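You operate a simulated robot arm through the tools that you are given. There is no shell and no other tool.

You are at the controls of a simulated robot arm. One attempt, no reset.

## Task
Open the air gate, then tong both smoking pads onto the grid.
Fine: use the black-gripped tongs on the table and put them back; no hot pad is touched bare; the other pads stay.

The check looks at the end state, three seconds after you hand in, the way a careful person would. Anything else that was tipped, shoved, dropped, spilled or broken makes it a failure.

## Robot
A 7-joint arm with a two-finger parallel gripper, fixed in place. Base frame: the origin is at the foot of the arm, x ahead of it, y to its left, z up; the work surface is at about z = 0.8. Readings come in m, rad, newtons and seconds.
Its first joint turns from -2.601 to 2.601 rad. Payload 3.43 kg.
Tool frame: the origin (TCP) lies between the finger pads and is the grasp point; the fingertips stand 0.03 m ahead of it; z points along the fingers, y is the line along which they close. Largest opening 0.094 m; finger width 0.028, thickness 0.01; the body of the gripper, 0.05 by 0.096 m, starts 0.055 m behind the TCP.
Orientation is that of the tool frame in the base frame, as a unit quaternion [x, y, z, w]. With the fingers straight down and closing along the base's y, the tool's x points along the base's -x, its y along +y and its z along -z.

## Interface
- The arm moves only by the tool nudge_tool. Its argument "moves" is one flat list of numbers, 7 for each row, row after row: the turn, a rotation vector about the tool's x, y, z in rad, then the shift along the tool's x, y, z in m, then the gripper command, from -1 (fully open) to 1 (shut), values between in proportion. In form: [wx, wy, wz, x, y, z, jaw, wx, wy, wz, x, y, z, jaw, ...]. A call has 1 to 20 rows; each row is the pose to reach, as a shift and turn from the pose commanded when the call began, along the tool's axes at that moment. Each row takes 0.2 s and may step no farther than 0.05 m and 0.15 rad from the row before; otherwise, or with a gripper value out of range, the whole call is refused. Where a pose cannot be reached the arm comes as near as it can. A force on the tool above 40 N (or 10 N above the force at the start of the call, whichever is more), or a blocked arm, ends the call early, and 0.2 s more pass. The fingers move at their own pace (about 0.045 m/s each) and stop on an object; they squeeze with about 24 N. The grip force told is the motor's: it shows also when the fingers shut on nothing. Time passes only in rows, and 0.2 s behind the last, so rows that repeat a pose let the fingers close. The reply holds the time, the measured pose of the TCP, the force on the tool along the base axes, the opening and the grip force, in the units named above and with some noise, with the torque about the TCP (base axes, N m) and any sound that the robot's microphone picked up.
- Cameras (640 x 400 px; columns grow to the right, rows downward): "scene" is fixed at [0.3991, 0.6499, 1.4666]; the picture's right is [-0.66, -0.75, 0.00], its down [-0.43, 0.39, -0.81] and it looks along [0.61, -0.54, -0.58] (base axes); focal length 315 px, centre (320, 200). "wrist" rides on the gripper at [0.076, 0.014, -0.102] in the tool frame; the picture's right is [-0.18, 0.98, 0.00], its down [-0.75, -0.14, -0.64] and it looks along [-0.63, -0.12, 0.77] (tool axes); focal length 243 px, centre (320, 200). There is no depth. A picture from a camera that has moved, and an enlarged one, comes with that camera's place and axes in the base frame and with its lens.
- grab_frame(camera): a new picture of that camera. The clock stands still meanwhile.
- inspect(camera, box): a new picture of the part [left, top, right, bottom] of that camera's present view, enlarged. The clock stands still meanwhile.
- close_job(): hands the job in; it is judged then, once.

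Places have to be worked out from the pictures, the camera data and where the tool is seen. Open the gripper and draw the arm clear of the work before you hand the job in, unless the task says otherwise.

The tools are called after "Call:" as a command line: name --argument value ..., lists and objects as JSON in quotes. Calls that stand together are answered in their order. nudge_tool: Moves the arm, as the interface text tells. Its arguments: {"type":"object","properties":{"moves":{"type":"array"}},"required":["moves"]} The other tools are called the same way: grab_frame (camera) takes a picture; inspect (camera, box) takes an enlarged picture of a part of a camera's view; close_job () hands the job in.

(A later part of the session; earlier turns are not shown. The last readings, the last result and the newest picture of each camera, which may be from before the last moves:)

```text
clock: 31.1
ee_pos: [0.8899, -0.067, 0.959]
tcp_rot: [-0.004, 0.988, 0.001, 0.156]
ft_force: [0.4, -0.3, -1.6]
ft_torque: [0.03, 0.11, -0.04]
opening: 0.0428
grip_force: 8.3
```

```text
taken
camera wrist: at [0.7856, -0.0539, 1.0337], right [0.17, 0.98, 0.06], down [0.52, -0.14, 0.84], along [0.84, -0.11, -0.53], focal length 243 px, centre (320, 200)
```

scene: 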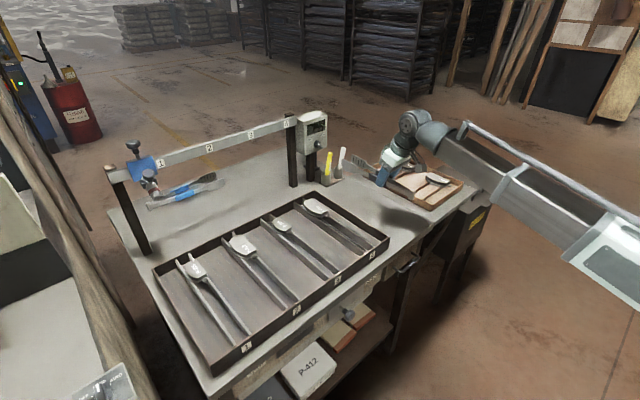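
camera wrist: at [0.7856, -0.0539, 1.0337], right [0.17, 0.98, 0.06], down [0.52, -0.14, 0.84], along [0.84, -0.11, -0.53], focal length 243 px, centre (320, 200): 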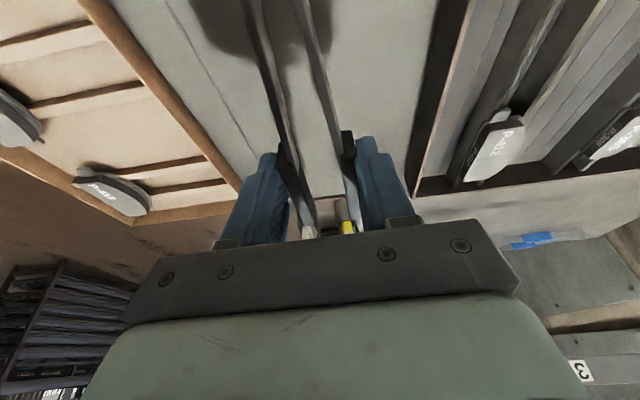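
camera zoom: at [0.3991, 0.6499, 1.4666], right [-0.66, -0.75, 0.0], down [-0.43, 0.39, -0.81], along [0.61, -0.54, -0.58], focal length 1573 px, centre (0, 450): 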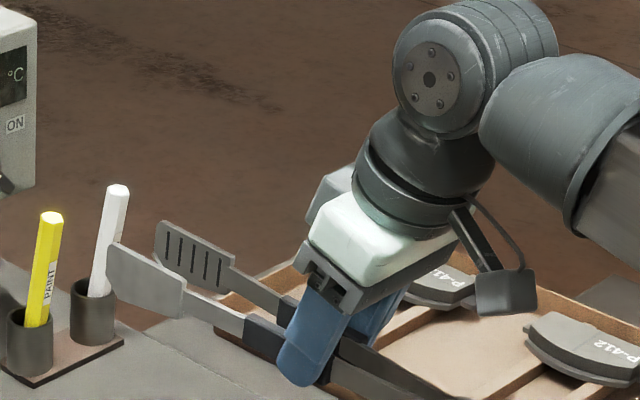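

The tongs came up level and steady (about 1.6 N). Now I draw back and to the right, above everything, to get a good view of the two hot pads.

Call:
nudge_tool --moves '[0, 0, 0, 0.01, 0, -0.006, 0.25, 0, 0, 0, 0.025, -0.005, -0.015, 0.25, 0, 0, 0, 0.042, -0.015, -0.025, 0.25, 0, 0, 0, 0.06, -0.03, -0.035, 0.25, 0, 0, 0, 0.075, -0.05, -0.045, 0.25, 0, 0, 0, 0.09, -0.07, -0.055, 0.25, 0, 0, 0, 0.105, -0.09, -0.065, 0.25, 0, 0, 0, 0.118, -0.11, -0.075, 0.25, 0, 0, 0, 0.13, -0.13, -0.085, 0.25, 0, 0, 0, 0.142, -0.15, -0.09, 0.25, 0, 0, 0, 0.154, -0.17, -0.095, 0.25, 0, 0, 0, 0.163, -0.19, -0.097, 0.25, 0, 0, 0, 0.168, -0.21, -0.097, 0.25, 0, 0, 0, 0.168, -0.23, -0.097, 0.25, 0, 0, 0, 0.168, -0.243, -0.097, 0.25, 0, 0, 0, 0.168, -0.25, -0.097, 0.25]'

Call:
grab_frame --camera "wrist"

Call:
grab_frame --camera "scene"

```text
clock: 34.5
ee_pos: [0.7002, -0.3165, 0.9971]
tcp_rot: [-0.005, 0.988, 0.0, 0.156]
ft_force: [0.4, -0.7, -1.6]
ft_torque: [0.0, 0.07, 0.01]
opening: 0.0337
grip_force: 12.3
```

```text
taken
camera wrist: at [0.5967, -0.3034, 1.072], right [0.17, 0.98, 0.06], down [0.52, -0.14, 0.84], along [0.84, -0.11, -0.53], focal length 243 px, centre (320, 200)
```

wrist: 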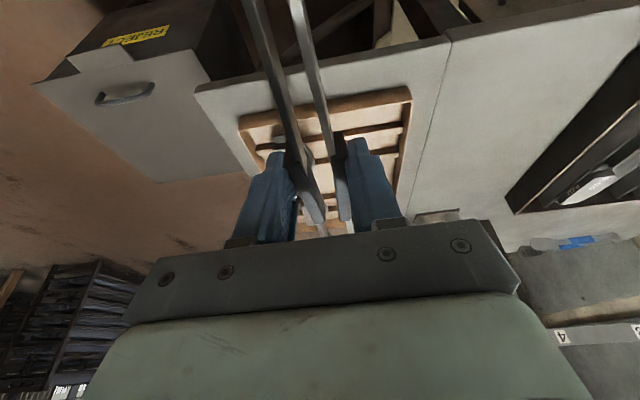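

```text
taken
```

scene: 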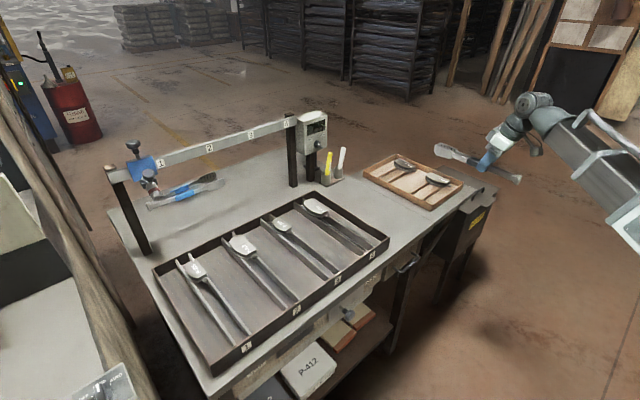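

The scene camera has a clear view of both pads and of the held tongs. I enlarge both for measurement.

Call:
inspect --camera "scene" --box '[408, 158, 472, 198]'

Call:
inspect --camera "scene" --box '[376, 144, 440, 184]'

Call:
inspect --camera "scene" --box '[425, 100, 553, 180]'

Call:
inspect --camera "wrist" --box '[230, 70, 422, 190]'

```text
10.00 times, centred on (440, 178) of scene
camera zoom: at [0.3991, 0.6499, 1.4666], right [-0.66, -0.75, 0.0], down [-0.43, 0.39, -0.81], along [0.61, -0.54, -0.58], focal length 3146 px, centre (-880, 420)
```

zoom: 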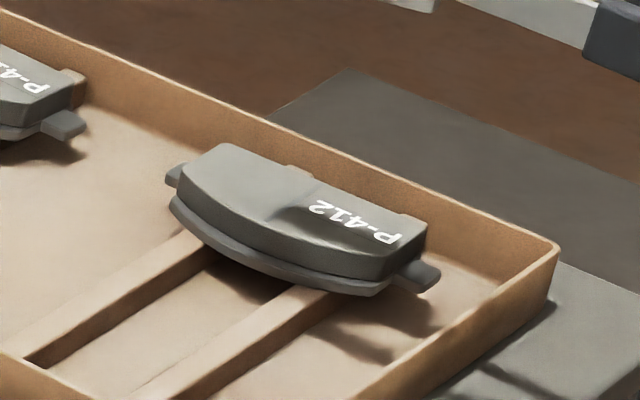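

```text
10.00 times, centred on (408, 164) of scene
camera zoom: at [0.3991, 0.6499, 1.4666], right [-0.66, -0.75, 0.0], down [-0.43, 0.39, -0.81], along [0.61, -0.54, -0.58], focal length 3146 px, centre (-560, 560)
```

zoom: 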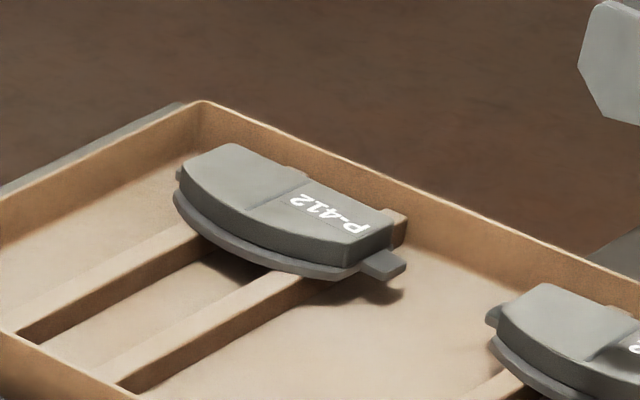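

```text
5.00 times, centred on (489, 140) of scene
camera zoom: at [0.3991, 0.6499, 1.4666], right [-0.66, -0.75, 0.0], down [-0.43, 0.39, -0.81], along [0.61, -0.54, -0.58], focal length 1573 px, centre (-525, 500)
```

zoom: 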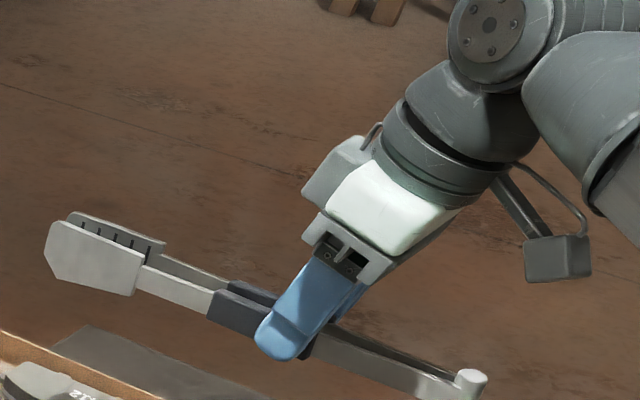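

```text
3.33 times, centred on (326, 130) of wrist
camera zoom: at [0.5967, -0.3034, 1.072], right [0.17, 0.98, 0.06], down [0.52, -0.14, 0.84], along [0.84, -0.11, -0.53], focal length 809 px, centre (300, 433)
```

zoom: 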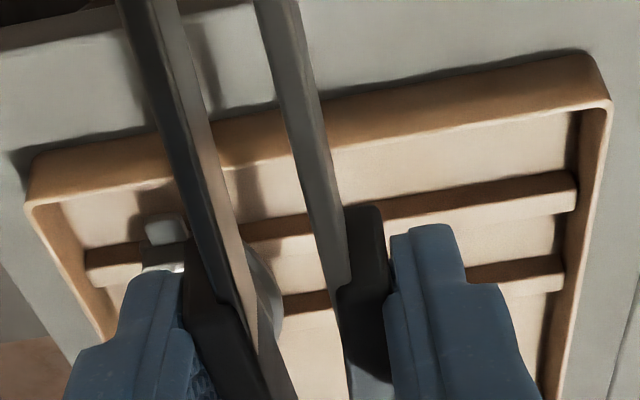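

The tongs hang level: hinge about 9.4 cm behind the TCP, head plates 11.5–17.5 cm ahead, undersides 3.8 cm below the TCP. The near pad is at about (0.862, −0.37), roughly 5 cm wide, top at z≈0.834. I hover with the tongs pitched 0.15 rad head-down above the near pad.

Call:
nudge_tool --moves '[0, 0.02, 0, 0, -0.006, 0.008, 0.25, 0, 0.04, 0, 0.001, -0.014, 0.02, 0.25, 0, 0.06, 0, 0.001, -0.022, 0.033, 0.25, 0, 0.085, 0, 0.002, -0.03, 0.047, 0.25, 0, 0.11, 0, 0.002, -0.04, 0.06, 0.25, 0, 0.13, 0, 0.003, -0.048, 0.075, 0.25, 0, 0.15, 0, 0.003, -0.0535, 0.0863, 0.25]'

Call:
inspect --camera "scene" --box '[400, 120, 528, 200]'

Call:
grab_frame --camera "wrist"

```text
clock: 36.1
ee_pos: [0.7275, -0.3705, 0.9173]
tcp_rot: [-0.004, 0.997, -0.001, 0.083]
ft_force: [0.0, 0.2, -3.0]
ft_torque: [0.03, 0.11, -0.01]
opening: 0.0425
grip_force: 7.4
```

```text
5.00 times, centred on (464, 160) of scene
camera zoom: at [0.3991, 0.6499, 1.4666], right [-0.66, -0.75, 0.0], down [-0.43, 0.39, -0.81], along [0.61, -0.54, -0.58], focal length 1573 px, centre (-400, 400)
```

zoom: 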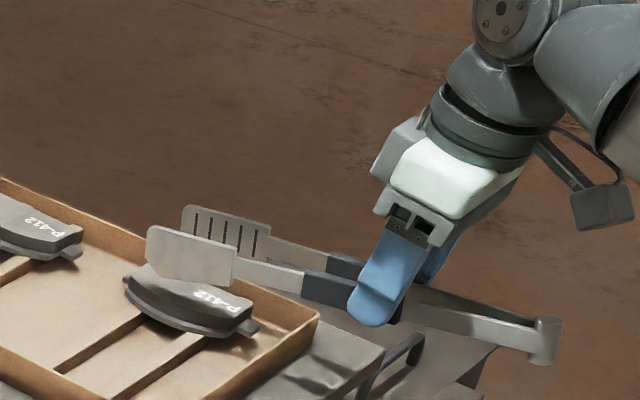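

```text
taken
camera wrist: at [0.6348, -0.3573, 1.0057], right [0.17, 0.98, 0.03], down [0.64, -0.13, 0.76], along [0.75, -0.11, -0.65], focal length 243 px, centre (320, 200)
```

wrist: 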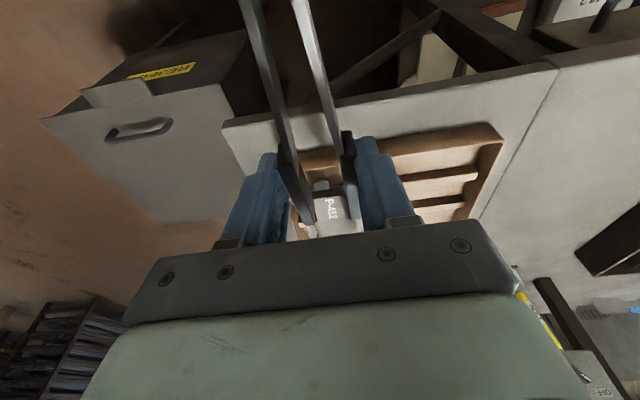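

The tongs follow as modelled. I check centring between the arms in the wrist view, and hold still a moment to let the grip settle.

Call:
inspect --camera "wrist" --box '[260, 140, 420, 240]'

Call:
inspect --camera "scene" --box '[410, 150, 474, 190]'

Call:
nudge_tool --moves '[0, 0, 0, 0, 0, 0, 0.2, 0, 0, 0, 0, 0, 0, 0.2, 0, 0, 0, 0, 0, 0, 0.2]'

```text
4.00 times, centred on (340, 190) of wrist
camera zoom: at [0.6348, -0.3573, 1.0057], right [0.17, 0.98, 0.03], down [0.64, -0.13, 0.76], along [0.75, -0.11, -0.65], focal length 970 px, centre (240, 240)
```

zoom: 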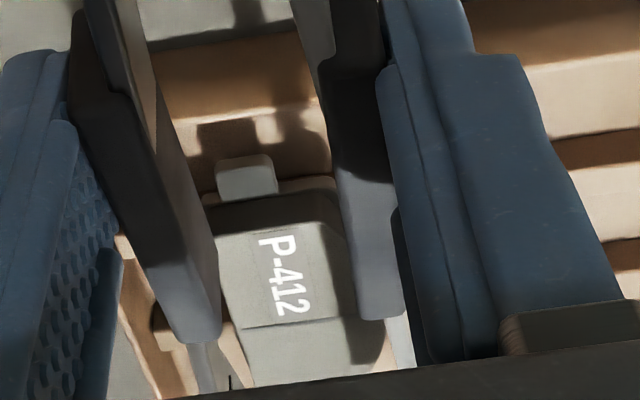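

```text
10.00 times, centred on (442, 170) of scene
camera zoom: at [0.3991, 0.6499, 1.4666], right [-0.66, -0.75, 0.0], down [-0.43, 0.39, -0.81], along [0.61, -0.54, -0.58], focal length 3146 px, centre (-900, 500)
```

zoom: 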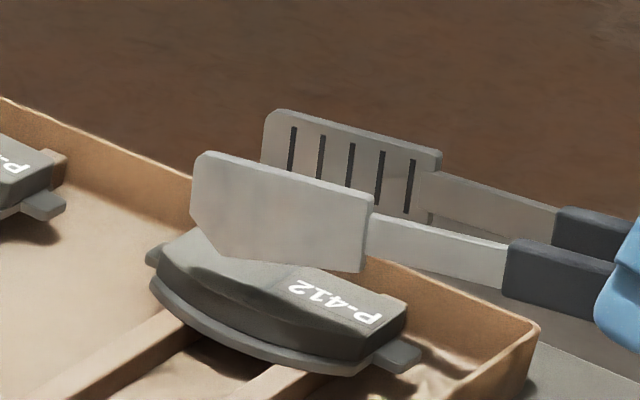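

```text
clock: 36.9
ee_pos: [0.7278, -0.3701, 0.9165]
tcp_rot: [-0.004, 0.997, 0.0, 0.082]
ft_force: [-0.5, 0.0, -2.2]
ft_torque: [0.02, 0.09, 0.02]
opening: 0.0444
grip_force: 7.6
```

Both cameras agree on the pad: block x≈0.823–0.907, y from −0.397 to −0.345, so the tongs (TCP y −0.370, plate centre x≈0.865) are centred. I open the tongs carefully while still hovering just above the pad.

Call:
nudge_tool --moves '[0, 0, 0, 0, -0.001, 0, 0.1, 0, 0, 0, 0, -0.001, 0, 0, 0, 0, 0, 0, -0.001, 0, -0.05, 0, 0, 0, 0, -0.001, 0, -0.08, 0, 0, 0, 0, -0.001, 0, -0.08, 0, 0, 0, 0, -0.001, 0, -0.08]'

Call:
inspect --camera "scene" --box '[410, 140, 506, 200]'

```text
clock: 38.3
ee_pos: [0.7272, -0.371, 0.9168]
tcp_rot: [-0.004, 0.997, -0.001, 0.081]
ft_force: [0.9, 0.5, -1.7]
ft_torque: [0.01, 0.08, 0.0]
opening: 0.0537
grip_force: 5.5
```

```text
6.67 times, centred on (458, 170) of scene
camera zoom: at [0.3991, 0.6499, 1.4666], right [-0.66, -0.75, 0.0], down [-0.43, 0.39, -0.81], along [0.61, -0.54, -0.58], focal length 2098 px, centre (-600, 400)
```

zoom: 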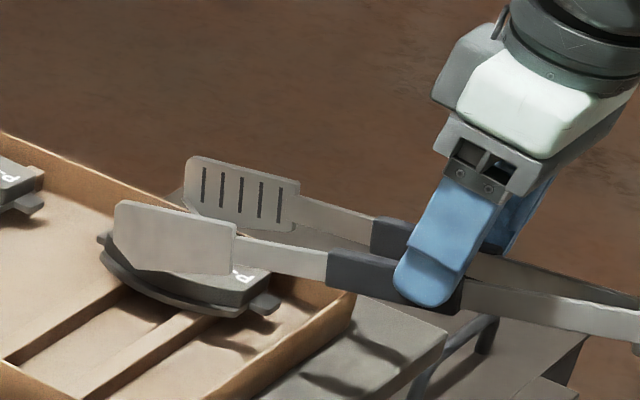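

The tongs are fully open (0.0537) and still held with 5.5 N. I lower them around the pad in two stages.

Call:
nudge_tool --moves '[0, 0, 0, 0.001, 0, 0.006, -0.1, 0, 0, 0, 0.002, 0, 0.012, -0.1, 0, 0, 0, 0.003, 0, 0.018, -0.1, 0, 0, 0, 0.004, 0, 0.0235, -0.1]'

Call:
inspect --camera "scene" --box '[410, 150, 474, 190]'

Call:
inspect --camera "wrist" --box '[260, 140, 420, 240]'

```text
clock: 39.3
ee_pos: [0.7256, -0.3726, 0.8933]
tcp_rot: [-0.004, 0.997, 0.001, 0.082]
ft_force: [-0.1, -0.1, -0.5]
ft_torque: [0.04, -0.01, 0.05]
opening: 0.0516
grip_force: 0.0
```

```text
10.00 times, centred on (442, 170) of scene
camera zoom: at [0.3991, 0.6499, 1.4666], right [-0.66, -0.75, 0.0], down [-0.43, 0.39, -0.81], along [0.61, -0.54, -0.58], focal length 3146 px, centre (-900, 500)
```

zoom: 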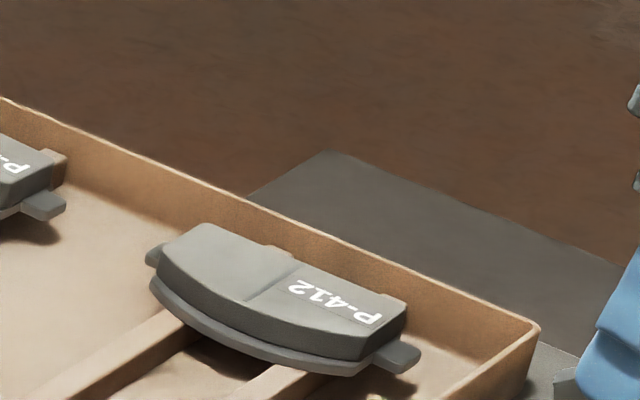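

```text
4.00 times, centred on (340, 190) of wrist
camera zoom: at [0.633, -0.3586, 0.982], right [0.17, 0.98, 0.03], down [0.64, -0.13, 0.76], along [0.75, -0.11, -0.65], focal length 970 px, centre (240, 240)
```

zoom: 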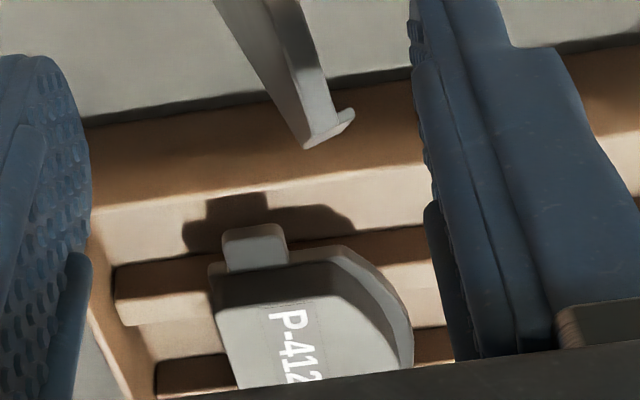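

The grip force fell to zero and the tongs are no longer in the fingers as they were. I look at where they are before moving anything.

Call:
grab_frame --camera "scene"

Call:
grab_frame --camera "wrist"

Call:
inspect --camera "scene" --box '[430, 150, 558, 230]'

```text
taken
```

scene: 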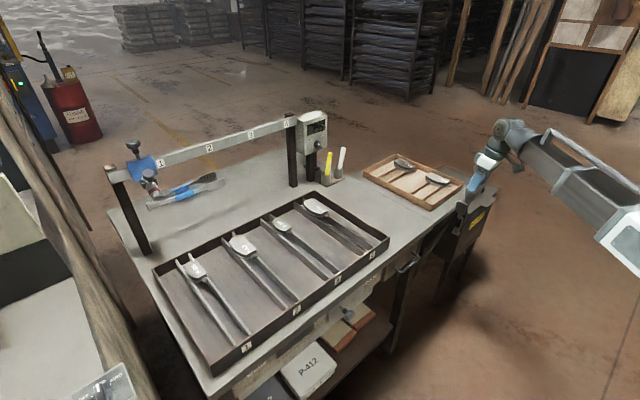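

```text
taken
camera wrist: at [0.633, -0.3586, 0.982], right [0.17, 0.98, 0.03], down [0.64, -0.13, 0.76], along [0.75, -0.11, -0.65], focal length 243 px, centre (320, 200)
```

wrist: 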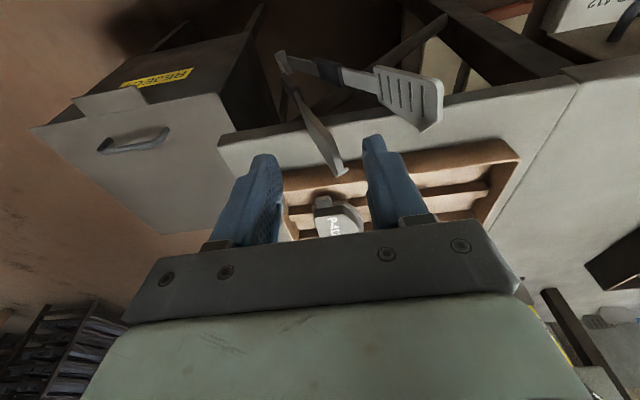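

```text
5.00 times, centred on (494, 190) of scene
camera zoom: at [0.3991, 0.6499, 1.4666], right [-0.66, -0.75, 0.0], down [-0.43, 0.39, -0.81], along [0.61, -0.54, -0.58], focal length 1573 px, centre (-550, 250)
```

zoom: 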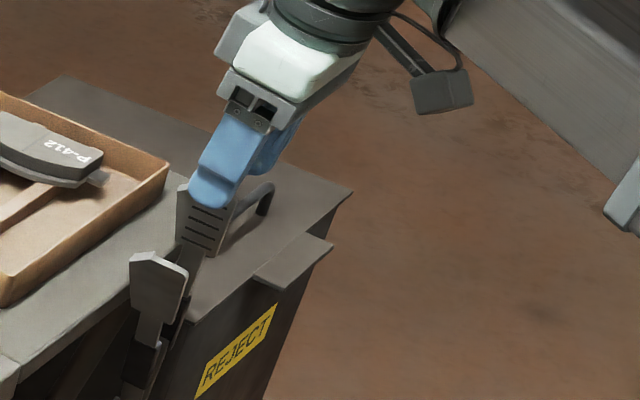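

The tongs have slipped out and seem to be mid-fall just in front of the table edge, hinge down. I hold the arm still for a moment and look where they come to rest.

Call:
nudge_tool --moves '[0, 0, 0, 0, 0, 0, -0.1]'

Call:
grab_frame --camera "scene"

Call:
grab_frame --camera "wrist"

```text
clock: 39.7
ee_pos: [0.7271, -0.3713, 0.8932]
tcp_rot: [-0.004, 0.997, -0.001, 0.082]
ft_force: [0.4, 1.2, 0.4]
ft_torque: [-0.02, 0.01, 0.02]
opening: 0.0518
grip_force: 0.0
```

```text
taken
```

scene: 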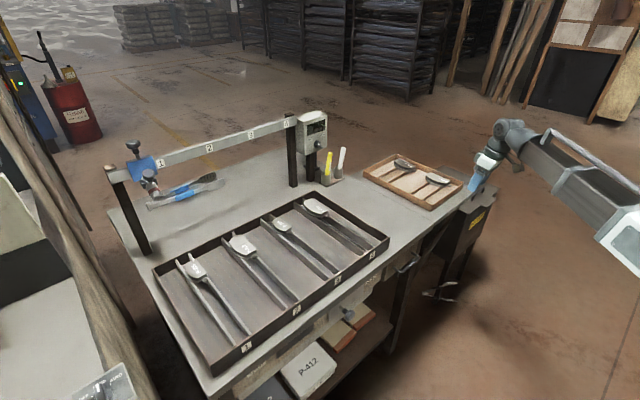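

```text
taken
camera wrist: at [0.633, -0.3586, 0.9819], right [0.17, 0.98, 0.03], down [0.64, -0.13, 0.76], along [0.75, -0.11, -0.65], focal length 243 px, centre (320, 200)
```

wrist: 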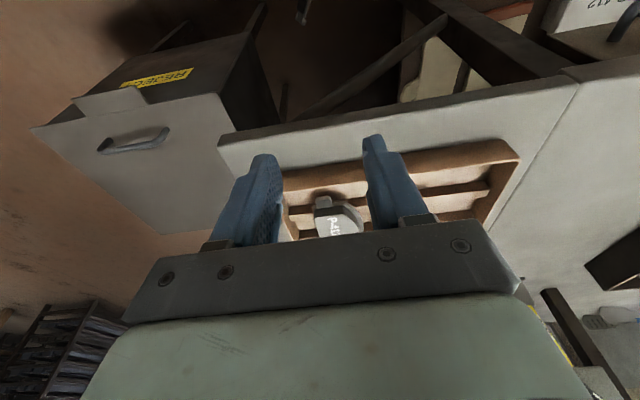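

The tongs are reaching the floor (around scene pixel 440, 290). I wait a bit longer for them to settle, then locate them.

Call:
nudge_tool --moves '[0, 0, 0, 0, 0, -0.005, -0.5, 0, 0, 0, 0, 0, -0.015, -1, 0, 0, 0, 0, 0, -0.03, -1, 0, 0, 0, 0, 0, -0.04, -1, 0, 0, 0, 0, 0, -0.04, -1]'

Call:
grab_frame --camera "scene"

Call:
inspect --camera "scene" --box '[380, 240, 540, 340]'

```text
clock: 40.9
ee_pos: [0.72, -0.3707, 0.931]
tcp_rot: [-0.004, 0.997, -0.001, 0.082]
ft_force: [-0.4, -0.2, 0.3]
ft_torque: [0.0, -0.01, 0.02]
opening: 0.0938
grip_force: 0.0
```

```text
taken
```

scene: 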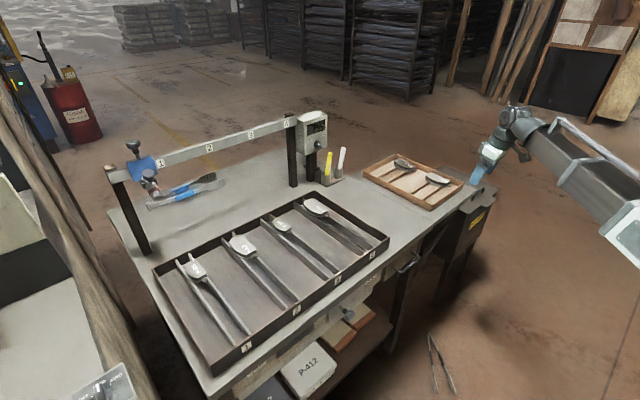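

```text
4.00 times, centred on (460, 290) of scene
camera zoom: at [0.3991, 0.6499, 1.4666], right [-0.66, -0.75, 0.0], down [-0.43, 0.39, -0.81], along [0.61, -0.54, -0.58], focal length 1258 px, centre (-240, -160)
```

zoom: 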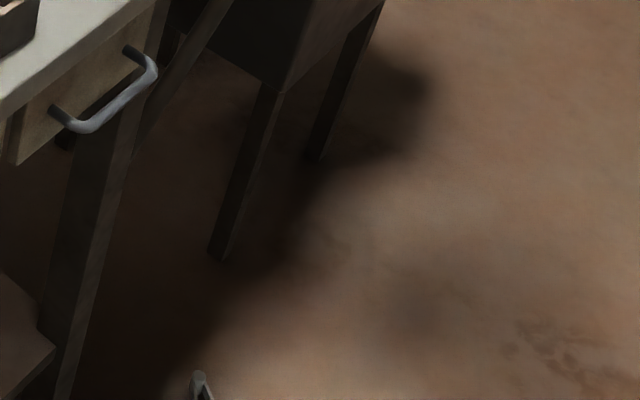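

The tongs came to rest on the floor in front of the table, hinge near (0.70, −0.33) and heads near (0.51, −0.16); both pads and everything else are undisturbed. I'll try to recover them: first I draw the arm out in front of the table and lower it for a look.

Call:
nudge_tool --moves '[0, 0.02, 0, 0.02, 0.01, -0.005, -1, 0, 0.04, 0, 0.045, 0.02, -0.01, -1, 0, 0.06, 0, 0.07, 0.035, -0.015, -1, 0, 0.08, 0, 0.095, 0.05, -0.015, -1, 0, 0.1, 0, 0.12, 0.07, -0.01, -1, 0, 0.12, 0, 0.14, 0.09, 0.01, -1, 0, 0.14, 0, 0.155, 0.11, 0.03, -1, 0, 0.16, 0, 0.1595, 0.13, 0.055, -1, 0, 0.165, 0, 0.1595, 0.145, 0.08, -1, 0, 0.165, 0, 0.1595, 0.15, 0.105, -1]'

Call:
grab_frame --camera "wrist"

Call:
grab_frame --camera "scene"

```text
clock: 43.1
ee_pos: [0.5777, -0.2228, 0.8007]
tcp_rot: [-0.004, 1.0, -0.001, -0.001]
ft_force: [0.1, 0.0, -0.1]
ft_torque: [0.0, 0.0, 0.01]
opening: 0.0938
grip_force: 0.0
```

```text
taken
camera wrist: at [0.5009, -0.2101, 0.9036], right [0.18, 0.98, 0.0], down [0.76, -0.13, 0.64], along [0.63, -0.11, -0.77], focal length 243 px, centre (320, 200)
```

wrist: 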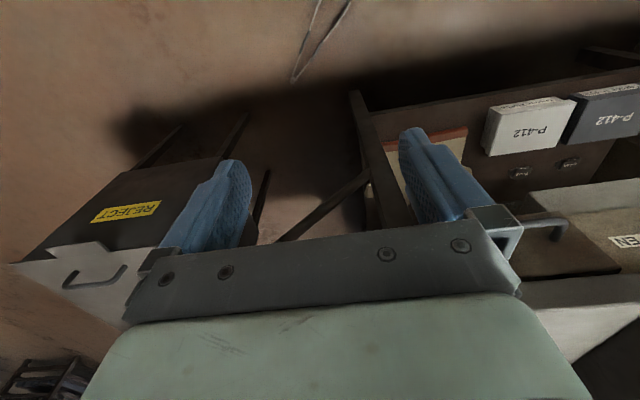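

```text
taken
```

scene: 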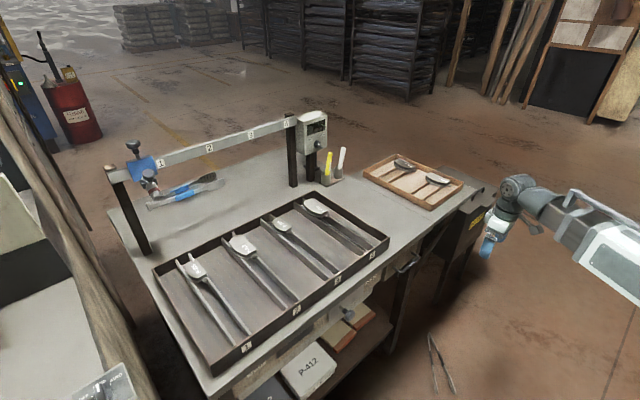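

The arm is at the table's height in front of it, with the tongs' hinge seen at about (0.695, −0.34) on the floor, lying along a line of ≈136° toward the heads. I turn the tool about the vertical by that much so that it later matches the tongs as before.

Call:
nudge_tool --moves '[0, 0, -0.13, 0, 0, 0, -1, 0, 0, -0.26, 0, 0, 0, -1, 0, 0, -0.39, 0, 0, 0, -1, 0, 0, -0.52, 0, 0, 0, -1, 0, 0, -0.65, 0, 0, 0, -1, 0, 0, -0.78, 0, 0, 0, -1, 0, 0, -0.91, 0, 0, 0, -1, 0, 0, -1.04, 0, 0, 0, -1, 0, 0, -1.17, 0, 0, 0, -1, 0, 0, -1.3, 0, 0, 0, -1]'

Call:
grab_frame --camera "scene"

Call:
grab_frame --camera "wrist"

```text
clock: 45.3
ee_pos: [0.5775, -0.2227, 0.801]
tcp_rot: [-0.609, 0.793, 0.0, -0.001]
ft_force: [0.6, -0.2, -0.1]
ft_torque: [0.0, 0.0, 0.01]
opening: 0.094
grip_force: 0.1
```

```text
taken
```

scene: 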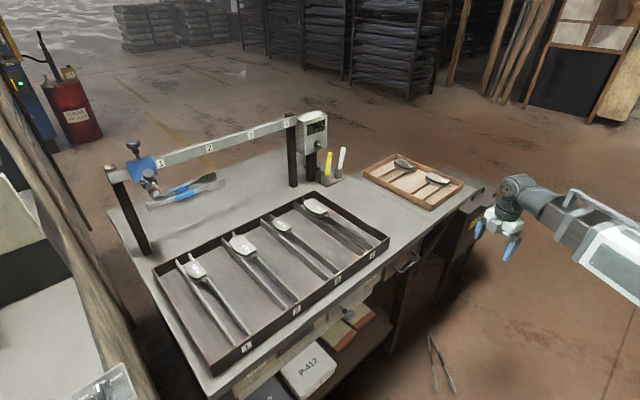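

```text
taken
camera wrist: at [0.5437, -0.2934, 0.9045], right [-0.9, 0.43, 0.0], down [0.33, 0.69, 0.64], along [0.28, 0.58, -0.77], focal length 243 px, centre (320, 200)
```

wrist: 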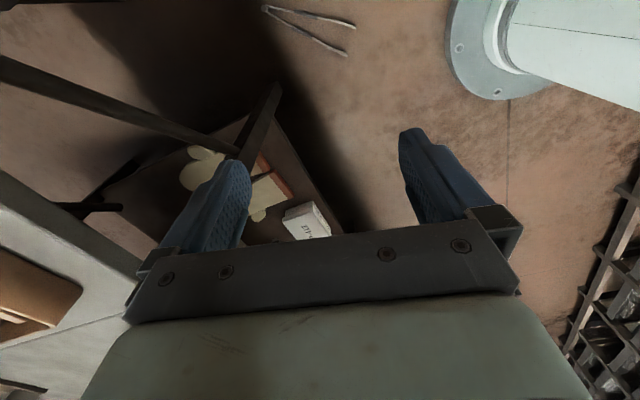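

The tongs are clearly in view on the floor: hinge (0.694, −0.334), head tips (0.485, −0.188) and (0.536, −0.133). I finish the turn and place the tool over their balance point near (0.595, −0.24).

Call:
nudge_tool --moves '[0, 0, -0.134, 0.002, -0.003, 0, -1, 0, 0, -0.268, 0.003, -0.006, 0, -1, 0, 0, -0.402, 0.005, -0.008, 0, -1, 0, 0, -0.536, 0.006, -0.011, 0, -1, 0, 0, -0.67, 0.008, -0.013, 0, -1, 0, 0, -0.804, 0.009, -0.016, 0, -1, 0, 0, -0.938, 0.011, -0.019, 0, -1, 0, 0, -1.074, 0.012, -0.021, 0, -1]'

Call:
grab_frame --camera "wrist"

Call:
inspect --camera "scene" --box '[380, 300, 540, 400]'

```text
clock: 47.1
ee_pos: [0.5957, -0.2394, 0.8014]
tcp_rot: [0.929, -0.369, 0.0, 0.001]
ft_force: [0.5, -0.3, -0.9]
ft_torque: [-0.01, 0.02, -0.01]
opening: 0.0942
grip_force: 0.2
```

```text
taken
camera wrist: at [0.6399, -0.3029, 0.9045], right [-0.81, -0.59, 0.0], down [-0.45, 0.62, 0.64], along [-0.38, 0.52, -0.77], focal length 243 px, centre (320, 200)
```

wrist: 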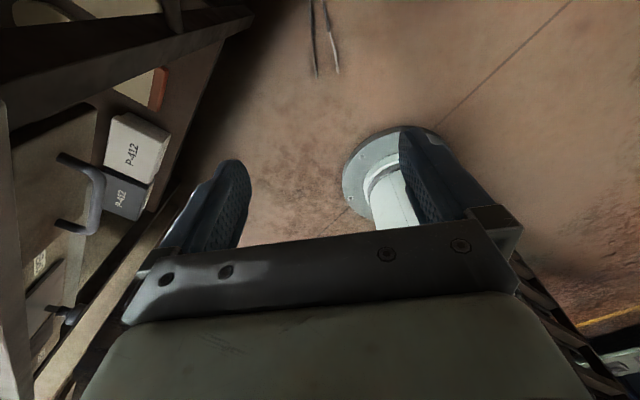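

```text
4.00 times, centred on (460, 350) of scene
camera zoom: at [0.3991, 0.6499, 1.4666], right [-0.66, -0.75, 0.0], down [-0.43, 0.39, -0.81], along [0.61, -0.54, -0.58], focal length 1258 px, centre (-240, -400)
```

zoom: 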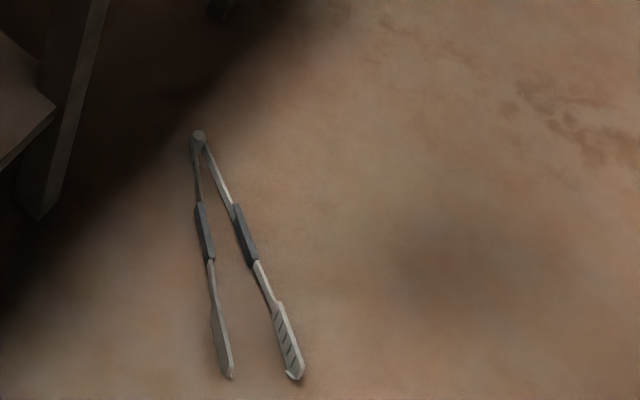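

The turn worked and the tongs lie flat, upright and slightly open. I lower the tool in stages to see whether the arm can reach the floor.

Call:
nudge_tool --moves '[0, 0, 0, 0, 0, 0.015, -1, 0, 0, 0, 0, 0, 0.04, -1, 0, 0, 0, 0, 0, 0.07, -1, 0, 0, 0, 0, 0, 0.1, -1, 0, 0, 0, 0, 0, 0.13, -1, 0, 0, 0, 0, 0, 0.16, -1, 0, 0, 0, 0, 0, 0.19, -1, 0, 0, 0, 0, 0, 0.22, -1, 0, 0, 0, 0, 0, 0.25, -1, 0, 0, 0, 0, 0, 0.28, -1, 0, 0, 0, 0, 0, 0.31, -1, 0, 0, 0, 0, 0, 0.34, -1, 0, 0, 0, 0, 0, 0.37, -1, 0, 0, 0, 0, 0, 0.4, -1]'

Call:
grab_frame --camera "wrist"

Call:
grab_frame --camera "scene"

```text
clock: 50.1
ee_pos: [0.5926, -0.2427, 0.404]
tcp_rot: [0.929, -0.37, 0.0, 0.001]
ft_force: [-0.1, -0.3, 0.1]
ft_torque: [-0.01, 0.03, 0.0]
opening: 0.094
grip_force: 0.0
```

```text
taken
camera wrist: at [0.6381, -0.3052, 0.5056], right [-0.81, -0.59, 0.0], down [-0.45, 0.62, 0.64], along [-0.38, 0.52, -0.77], focal length 243 px, centre (320, 200)
```

wrist: 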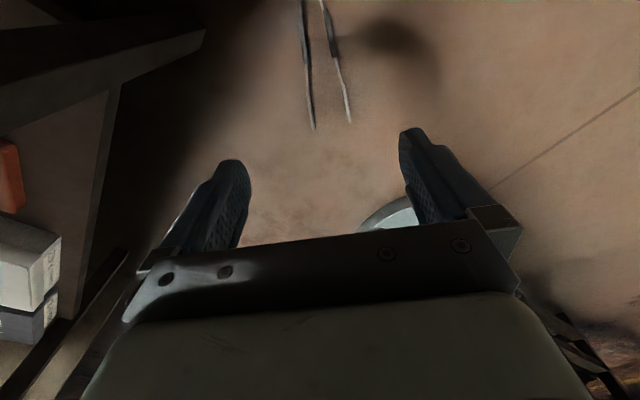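

```text
taken
```

scene: 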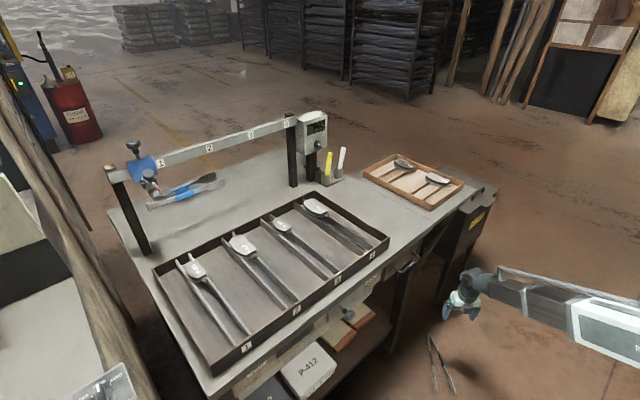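

The arm reaches down well and stays centred on the tongs. I continue to about 10 cm above the floor.

Call:
nudge_tool --moves '[0, 0, 0, -0.001, 0, 0.015, -1, 0, 0, 0, -0.002, 0, 0.04, -1, 0, 0, 0, -0.002, 0, 0.07, -1, 0, 0, 0, -0.002, 0, 0.1, -1, 0, 0, 0, -0.002, 0, 0.13, -1, 0, 0, 0, -0.002, -0.001, 0.16, -1, 0, 0, 0, -0.002, -0.001, 0.19, -1, 0, 0, 0, -0.002, -0.001, 0.22, -1, 0, 0, 0, -0.002, -0.001, 0.25, -1, 0, 0, 0, -0.002, -0.001, 0.28, -1, 0, 0, 0, -0.002, -0.001, 0.295, -1]'

Call:
grab_frame --camera "wrist"

Call:
inspect --camera "scene" --box '[380, 300, 540, 400]'

```text
clock: 52.5
ee_pos: [0.5904, -0.2366, 0.1051]
tcp_rot: [0.929, -0.371, 0.0, 0.0]
ft_force: [-0.9, -0.6, 0.1]
ft_torque: [-0.02, -0.01, 0.01]
opening: 0.0939
grip_force: 0.0
```

```text
taken
camera wrist: at [0.6365, -0.2999, 0.2073], right [-0.81, -0.59, 0.0], down [-0.45, 0.62, 0.64], along [-0.38, 0.52, -0.77], focal length 243 px, centre (320, 200)
```

wrist: 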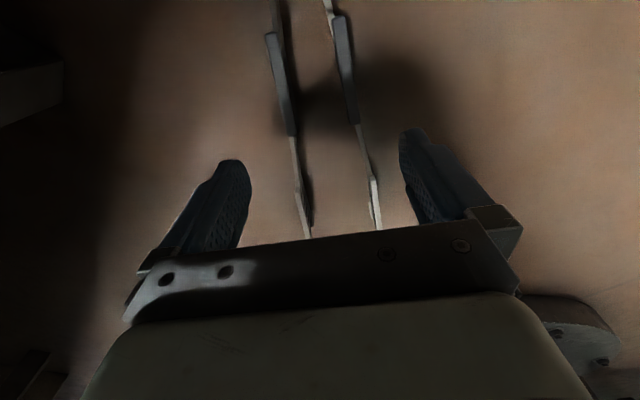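

```text
4.00 times, centred on (460, 350) of scene
camera zoom: at [0.3991, 0.6499, 1.4666], right [-0.66, -0.75, 0.0], down [-0.43, 0.39, -0.81], along [0.61, -0.54, -0.58], focal length 1258 px, centre (-240, -400)
```

zoom: 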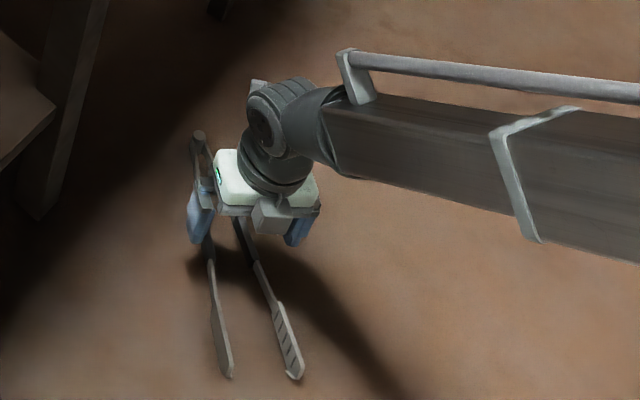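

The fingers stand either side of the grips, centred to about 2 mm, but a bit far forward; I shift 12 mm toward the hinge and go down to the floor level.

Call:
nudge_tool --moves '[0, 0, 0, 0.004, 0.001, 0.01, -1, 0, 0, 0, 0.008, 0.002, 0.022, -1, 0, 0, 0, 0.012, 0.002, 0.034, -1, 0, 0, 0, 0.012, 0.002, 0.046, -1, 0, 0, 0, 0.012, 0.002, 0.056, -1, 0, 0, 0, 0.012, 0.002, 0.062, -1, 0, 0, 0, 0.012, 0.002, 0.066, -1]'

Call:
grab_frame --camera "wrist"

Call:
inspect --camera "scene" --box '[400, 320, 496, 380]'

```text
clock: 54.1
ee_pos: [0.6018, -0.2473, 0.0403]
tcp_rot: [0.929, -0.37, -0.001, 0.001]
ft_force: [0.3, 0.0, 0.1]
ft_torque: [0.0, 0.0, 0.0]
opening: 0.0941
grip_force: 0.0
```

```text
taken
camera wrist: at [0.6466, -0.3115, 0.1419], right [-0.81, -0.59, 0.0], down [-0.45, 0.62, 0.64], along [-0.38, 0.52, -0.77], focal length 243 px, centre (320, 200)
```

wrist: 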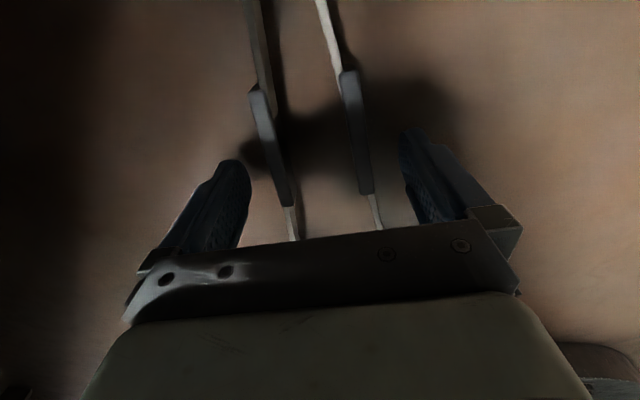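

```text
6.67 times, centred on (448, 350) of scene
camera zoom: at [0.3991, 0.6499, 1.4666], right [-0.66, -0.75, 0.0], down [-0.43, 0.39, -0.81], along [0.61, -0.54, -0.58], focal length 2098 px, centre (-533, -800)
```

zoom: 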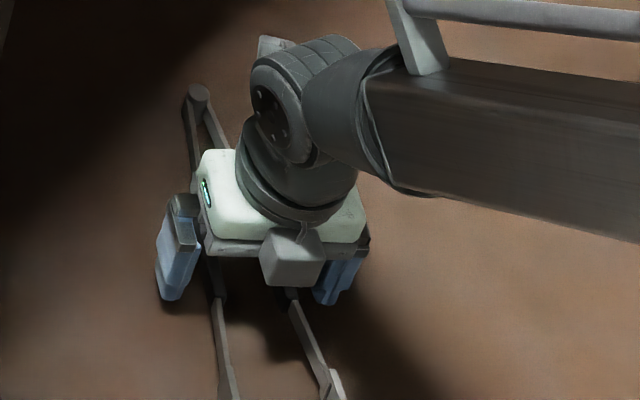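

In place. I lower 3 mm more and close firmly for the lift.

Call:
nudge_tool --moves '[0, 0, 0, 0, 0, 0.003, -0.6, 0, 0, 0, 0, 0, 0.003, -0.3, 0, 0, 0, 0, 0, 0.003, 0, 0, 0, 0, 0, 0, 0.003, 0.3, 0, 0, 0, 0, 0, 0.003, 0.6, 0, 0, 0, 0, 0, 0.003, 1, 0, 0, 0, 0, 0, 0.003, 1, 0, 0, 0, 0, 0, 0.003, 1]'

Call:
grab_frame --camera "wrist"

Call:
inspect --camera "scene" --box '[400, 320, 496, 400]'

```text
clock: 55.9
ee_pos: [0.6007, -0.2484, 0.0382]
tcp_rot: [0.929, -0.371, -0.001, 0.001]
ft_force: [0.0, 1.1, 0.7]
ft_torque: [0.02, -0.02, 0.01]
opening: 0.0172
grip_force: 23.8
```

```text
taken
camera wrist: at [0.6468, -0.3113, 0.1395], right [-0.81, -0.59, 0.0], down [-0.45, 0.62, 0.64], along [-0.38, 0.52, -0.77], focal length 243 px, centre (320, 200)
```

wrist: 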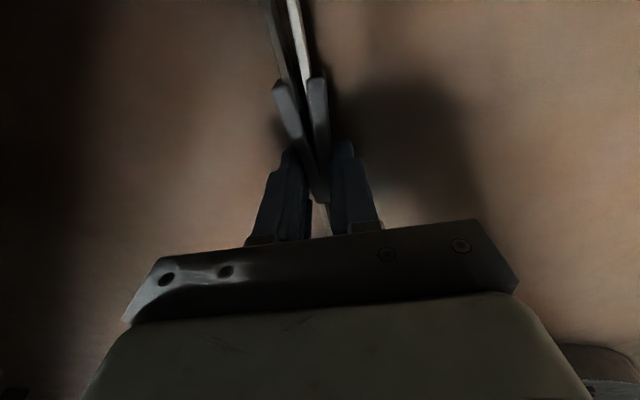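

```text
5.00 times, centred on (448, 360) of scene
camera zoom: at [0.3991, 0.6499, 1.4666], right [-0.66, -0.75, 0.0], down [-0.43, 0.39, -0.81], along [0.61, -0.54, -0.58], focal length 1573 px, centre (-320, -600)
```

zoom: 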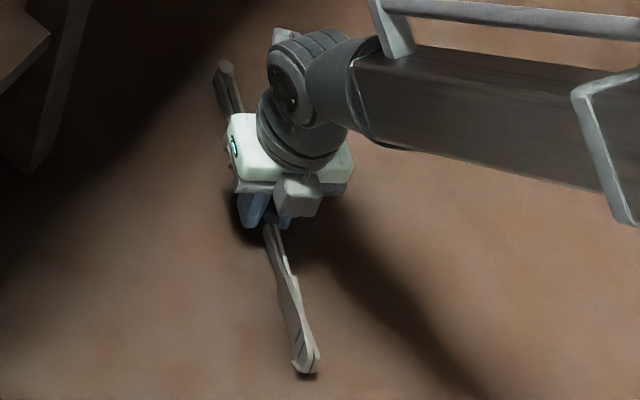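

Firm grip (23.8 N, heads together). I lift slowly straight up, in front of the table.

Call:
nudge_tool --moves '[0, 0, 0, 0, 0, -0.004, 1, 0, 0, 0, 0, 0, -0.012, 1, 0, 0, 0, 0, 0, -0.025, 1, 0, 0, 0, 0, 0, -0.045, 1, 0, 0, 0, 0, 0, -0.065, 1, 0, 0, 0, 0, 0, -0.085, 1, 0, 0, 0, 0, 0, -0.105, 1]'

Call:
inspect --camera "scene" --box '[400, 300, 528, 400]'

Call:
grab_frame --camera "wrist"

```text
clock: 57.5
ee_pos: [0.6008, -0.2477, 0.143]
tcp_rot: [0.929, -0.37, 0.0, 0.0]
ft_force: [0.3, 0.5, -1.8]
ft_torque: [-0.03, 0.01, 0.01]
opening: 0.0172
grip_force: 24.1
```

```text
4.00 times, centred on (464, 350) of scene
camera zoom: at [0.3991, 0.6499, 1.4666], right [-0.66, -0.75, 0.0], down [-0.43, 0.39, -0.81], along [0.61, -0.54, -0.58], focal length 1258 px, centre (-256, -400)
```

zoom: 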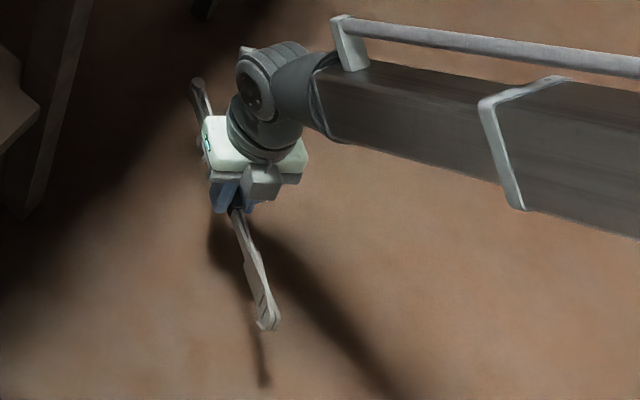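

```text
taken
camera wrist: at [0.6468, -0.3106, 0.2459], right [-0.81, -0.59, 0.0], down [-0.45, 0.62, 0.64], along [-0.38, 0.52, -0.77], focal length 243 px, centre (320, 200)
```

wrist: 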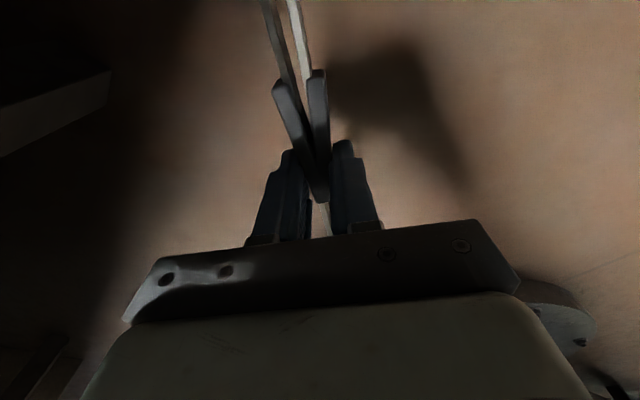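

The tongs are held steadily, with hardly any torque: the grip is close to their balance point. I raise them on.

Call:
nudge_tool --moves '[0, 0, 0, 0, 0, -0.01, 1, 0, 0, 0, 0, 0, -0.03, 1, 0, 0, 0, 0, 0, -0.055, 1, 0, 0, 0, 0, 0, -0.08, 1, 0, 0, 0, 0, 0, -0.11, 1, 0, 0, 0, 0, 0, -0.14, 1, 0, 0, 0, 0, 0, -0.17, 1, 0, 0, 0, 0, 0, -0.2, 1, 0, 0, 0, 0, 0, -0.23, 1, 0, 0, 0, 0, 0, -0.26, 1, 0, 0, 0, 0, 0, -0.29, 1, 0, 0, 0, 0, 0, -0.32, 1, 0, 0, 0, 0, 0, -0.35, 1, 0, 0, 0, 0, 0, -0.38, 1, 0, 0, 0, 0, 0, -0.41, 1, 0, 0, 0, 0, 0, -0.44, 1, 0, 0, 0, 0, 0, -0.465, 1, 0, 0, 0, 0, 0, -0.485, 1, 0, 0, 0, 0, 0, -0.495, 1]'

Call:
nudge_tool --moves '[0, 0, 0, 0, 0, -0.01, 1, 0, 0, 0, 0, 0, -0.03, 1, 0, 0, 0, 0, 0, -0.055, 1, 0, 0, 0, 0, 0, -0.08, 1, 0, 0, 0, 0, 0, -0.11, 1, 0, 0, 0, 0, 0, -0.14, 1, 0, 0, 0, 0, 0, -0.17, 1, 0, 0, 0, 0, 0, -0.2, 1, 0, 0, 0, 0, 0, -0.225, 1, 0, 0, 0, 0, 0, -0.245, 1, 0, 0, 0, 0, 0, -0.26, 1]'

Call:
grab_frame --camera "scene"

```text
clock: 61.5
ee_pos: [0.6002, -0.2473, 0.6382]
tcp_rot: [0.929, -0.37, -0.001, 0.001]
ft_force: [-0.3, -0.2, -1.7]
ft_torque: [-0.04, 0.0, -0.01]
opening: 0.0173
grip_force: 24.3
```

```text
clock: 63.9
ee_pos: [0.6039, -0.247, 0.897]
tcp_rot: [0.929, -0.37, 0.0, 0.001]
ft_force: [-0.2, -0.1, -2.3]
ft_torque: [-0.03, -0.02, 0.03]
opening: 0.0171
grip_force: 23.6
```

```text
taken
```

scene: 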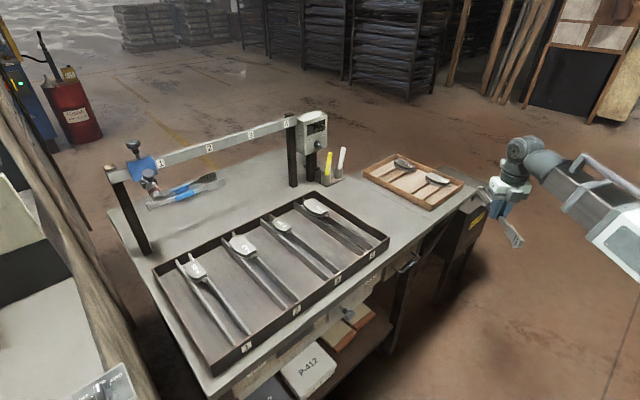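

The tongs are back above table height, held firmly. I turn the tool back so the heads point away from the base again, raising a little.

Call:
nudge_tool --moves '[0, 0, 0.08, 0, 0, -0.003, 1, 0, 0, 0.2, 0, 0, -0.006, 1, 0, 0, 0.325, 0, 0, -0.01, 1, 0, 0, 0.455, 0, 0, -0.015, 1, 0, 0, 0.585, 0, 0, -0.02, 1, 0, 0, 0.715, 0, 0, -0.025, 1, 0, 0, 0.845, 0, 0, -0.03, 1, 0, 0, 0.975, 0, 0, -0.03, 1, 0, 0, 1.105, 0, 0, -0.03, 1, 0, 0, 1.235, 0, 0, -0.03, 1, 0, 0, 1.365, 0, 0, -0.03, 1, 0, 0, 1.495, 0, 0, -0.03, 1, 0, 0, 1.625, 0, 0, -0.03, 1, 0, 0, 1.755, 0, 0, -0.03, 1, 0, 0, 1.885, 0, 0, -0.03, 1, 0, 0, 2.015, 0, 0, -0.03, 1, 0, 0, 2.14, 0, 0, -0.03, 1, 0, 0, 2.26, 0, 0, -0.03, 1, 0, 0, 2.34, 0, 0, -0.03, 1, 0, 0, 2.379, 0, 0, -0.03, 1]'

Call:
grab_frame --camera "scene"

Call:
inspect --camera "scene" --box '[420, 110, 580, 210]'

```text
clock: 68.1
ee_pos: [0.6026, -0.2489, 0.9283]
tcp_rot: [-0.001, 1.0, -0.001, 0.0]
ft_force: [0.2, -0.2, -1.8]
ft_torque: [0.01, 0.0, 0.0]
opening: 0.0171
grip_force: 24.2
```

```text
taken
```

scene: 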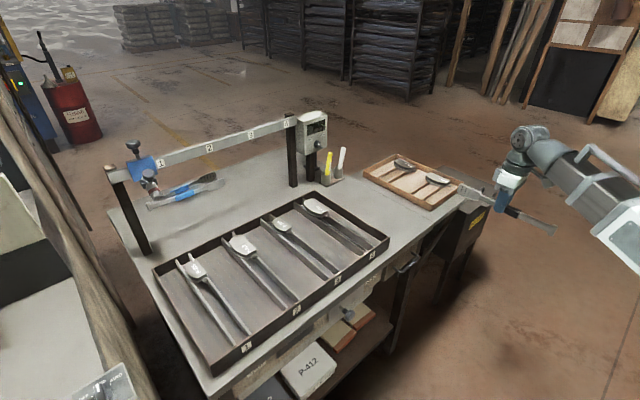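

```text
4.00 times, centred on (500, 160) of scene
camera zoom: at [0.3991, 0.6499, 1.4666], right [-0.66, -0.75, 0.0], down [-0.43, 0.39, -0.81], along [0.61, -0.54, -0.58], focal length 1258 px, centre (-400, 360)
```

zoom: 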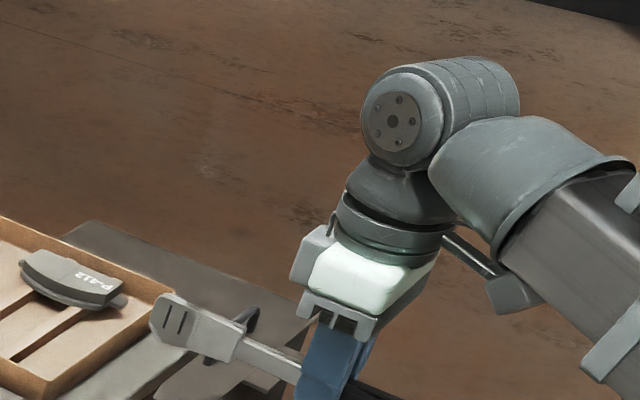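

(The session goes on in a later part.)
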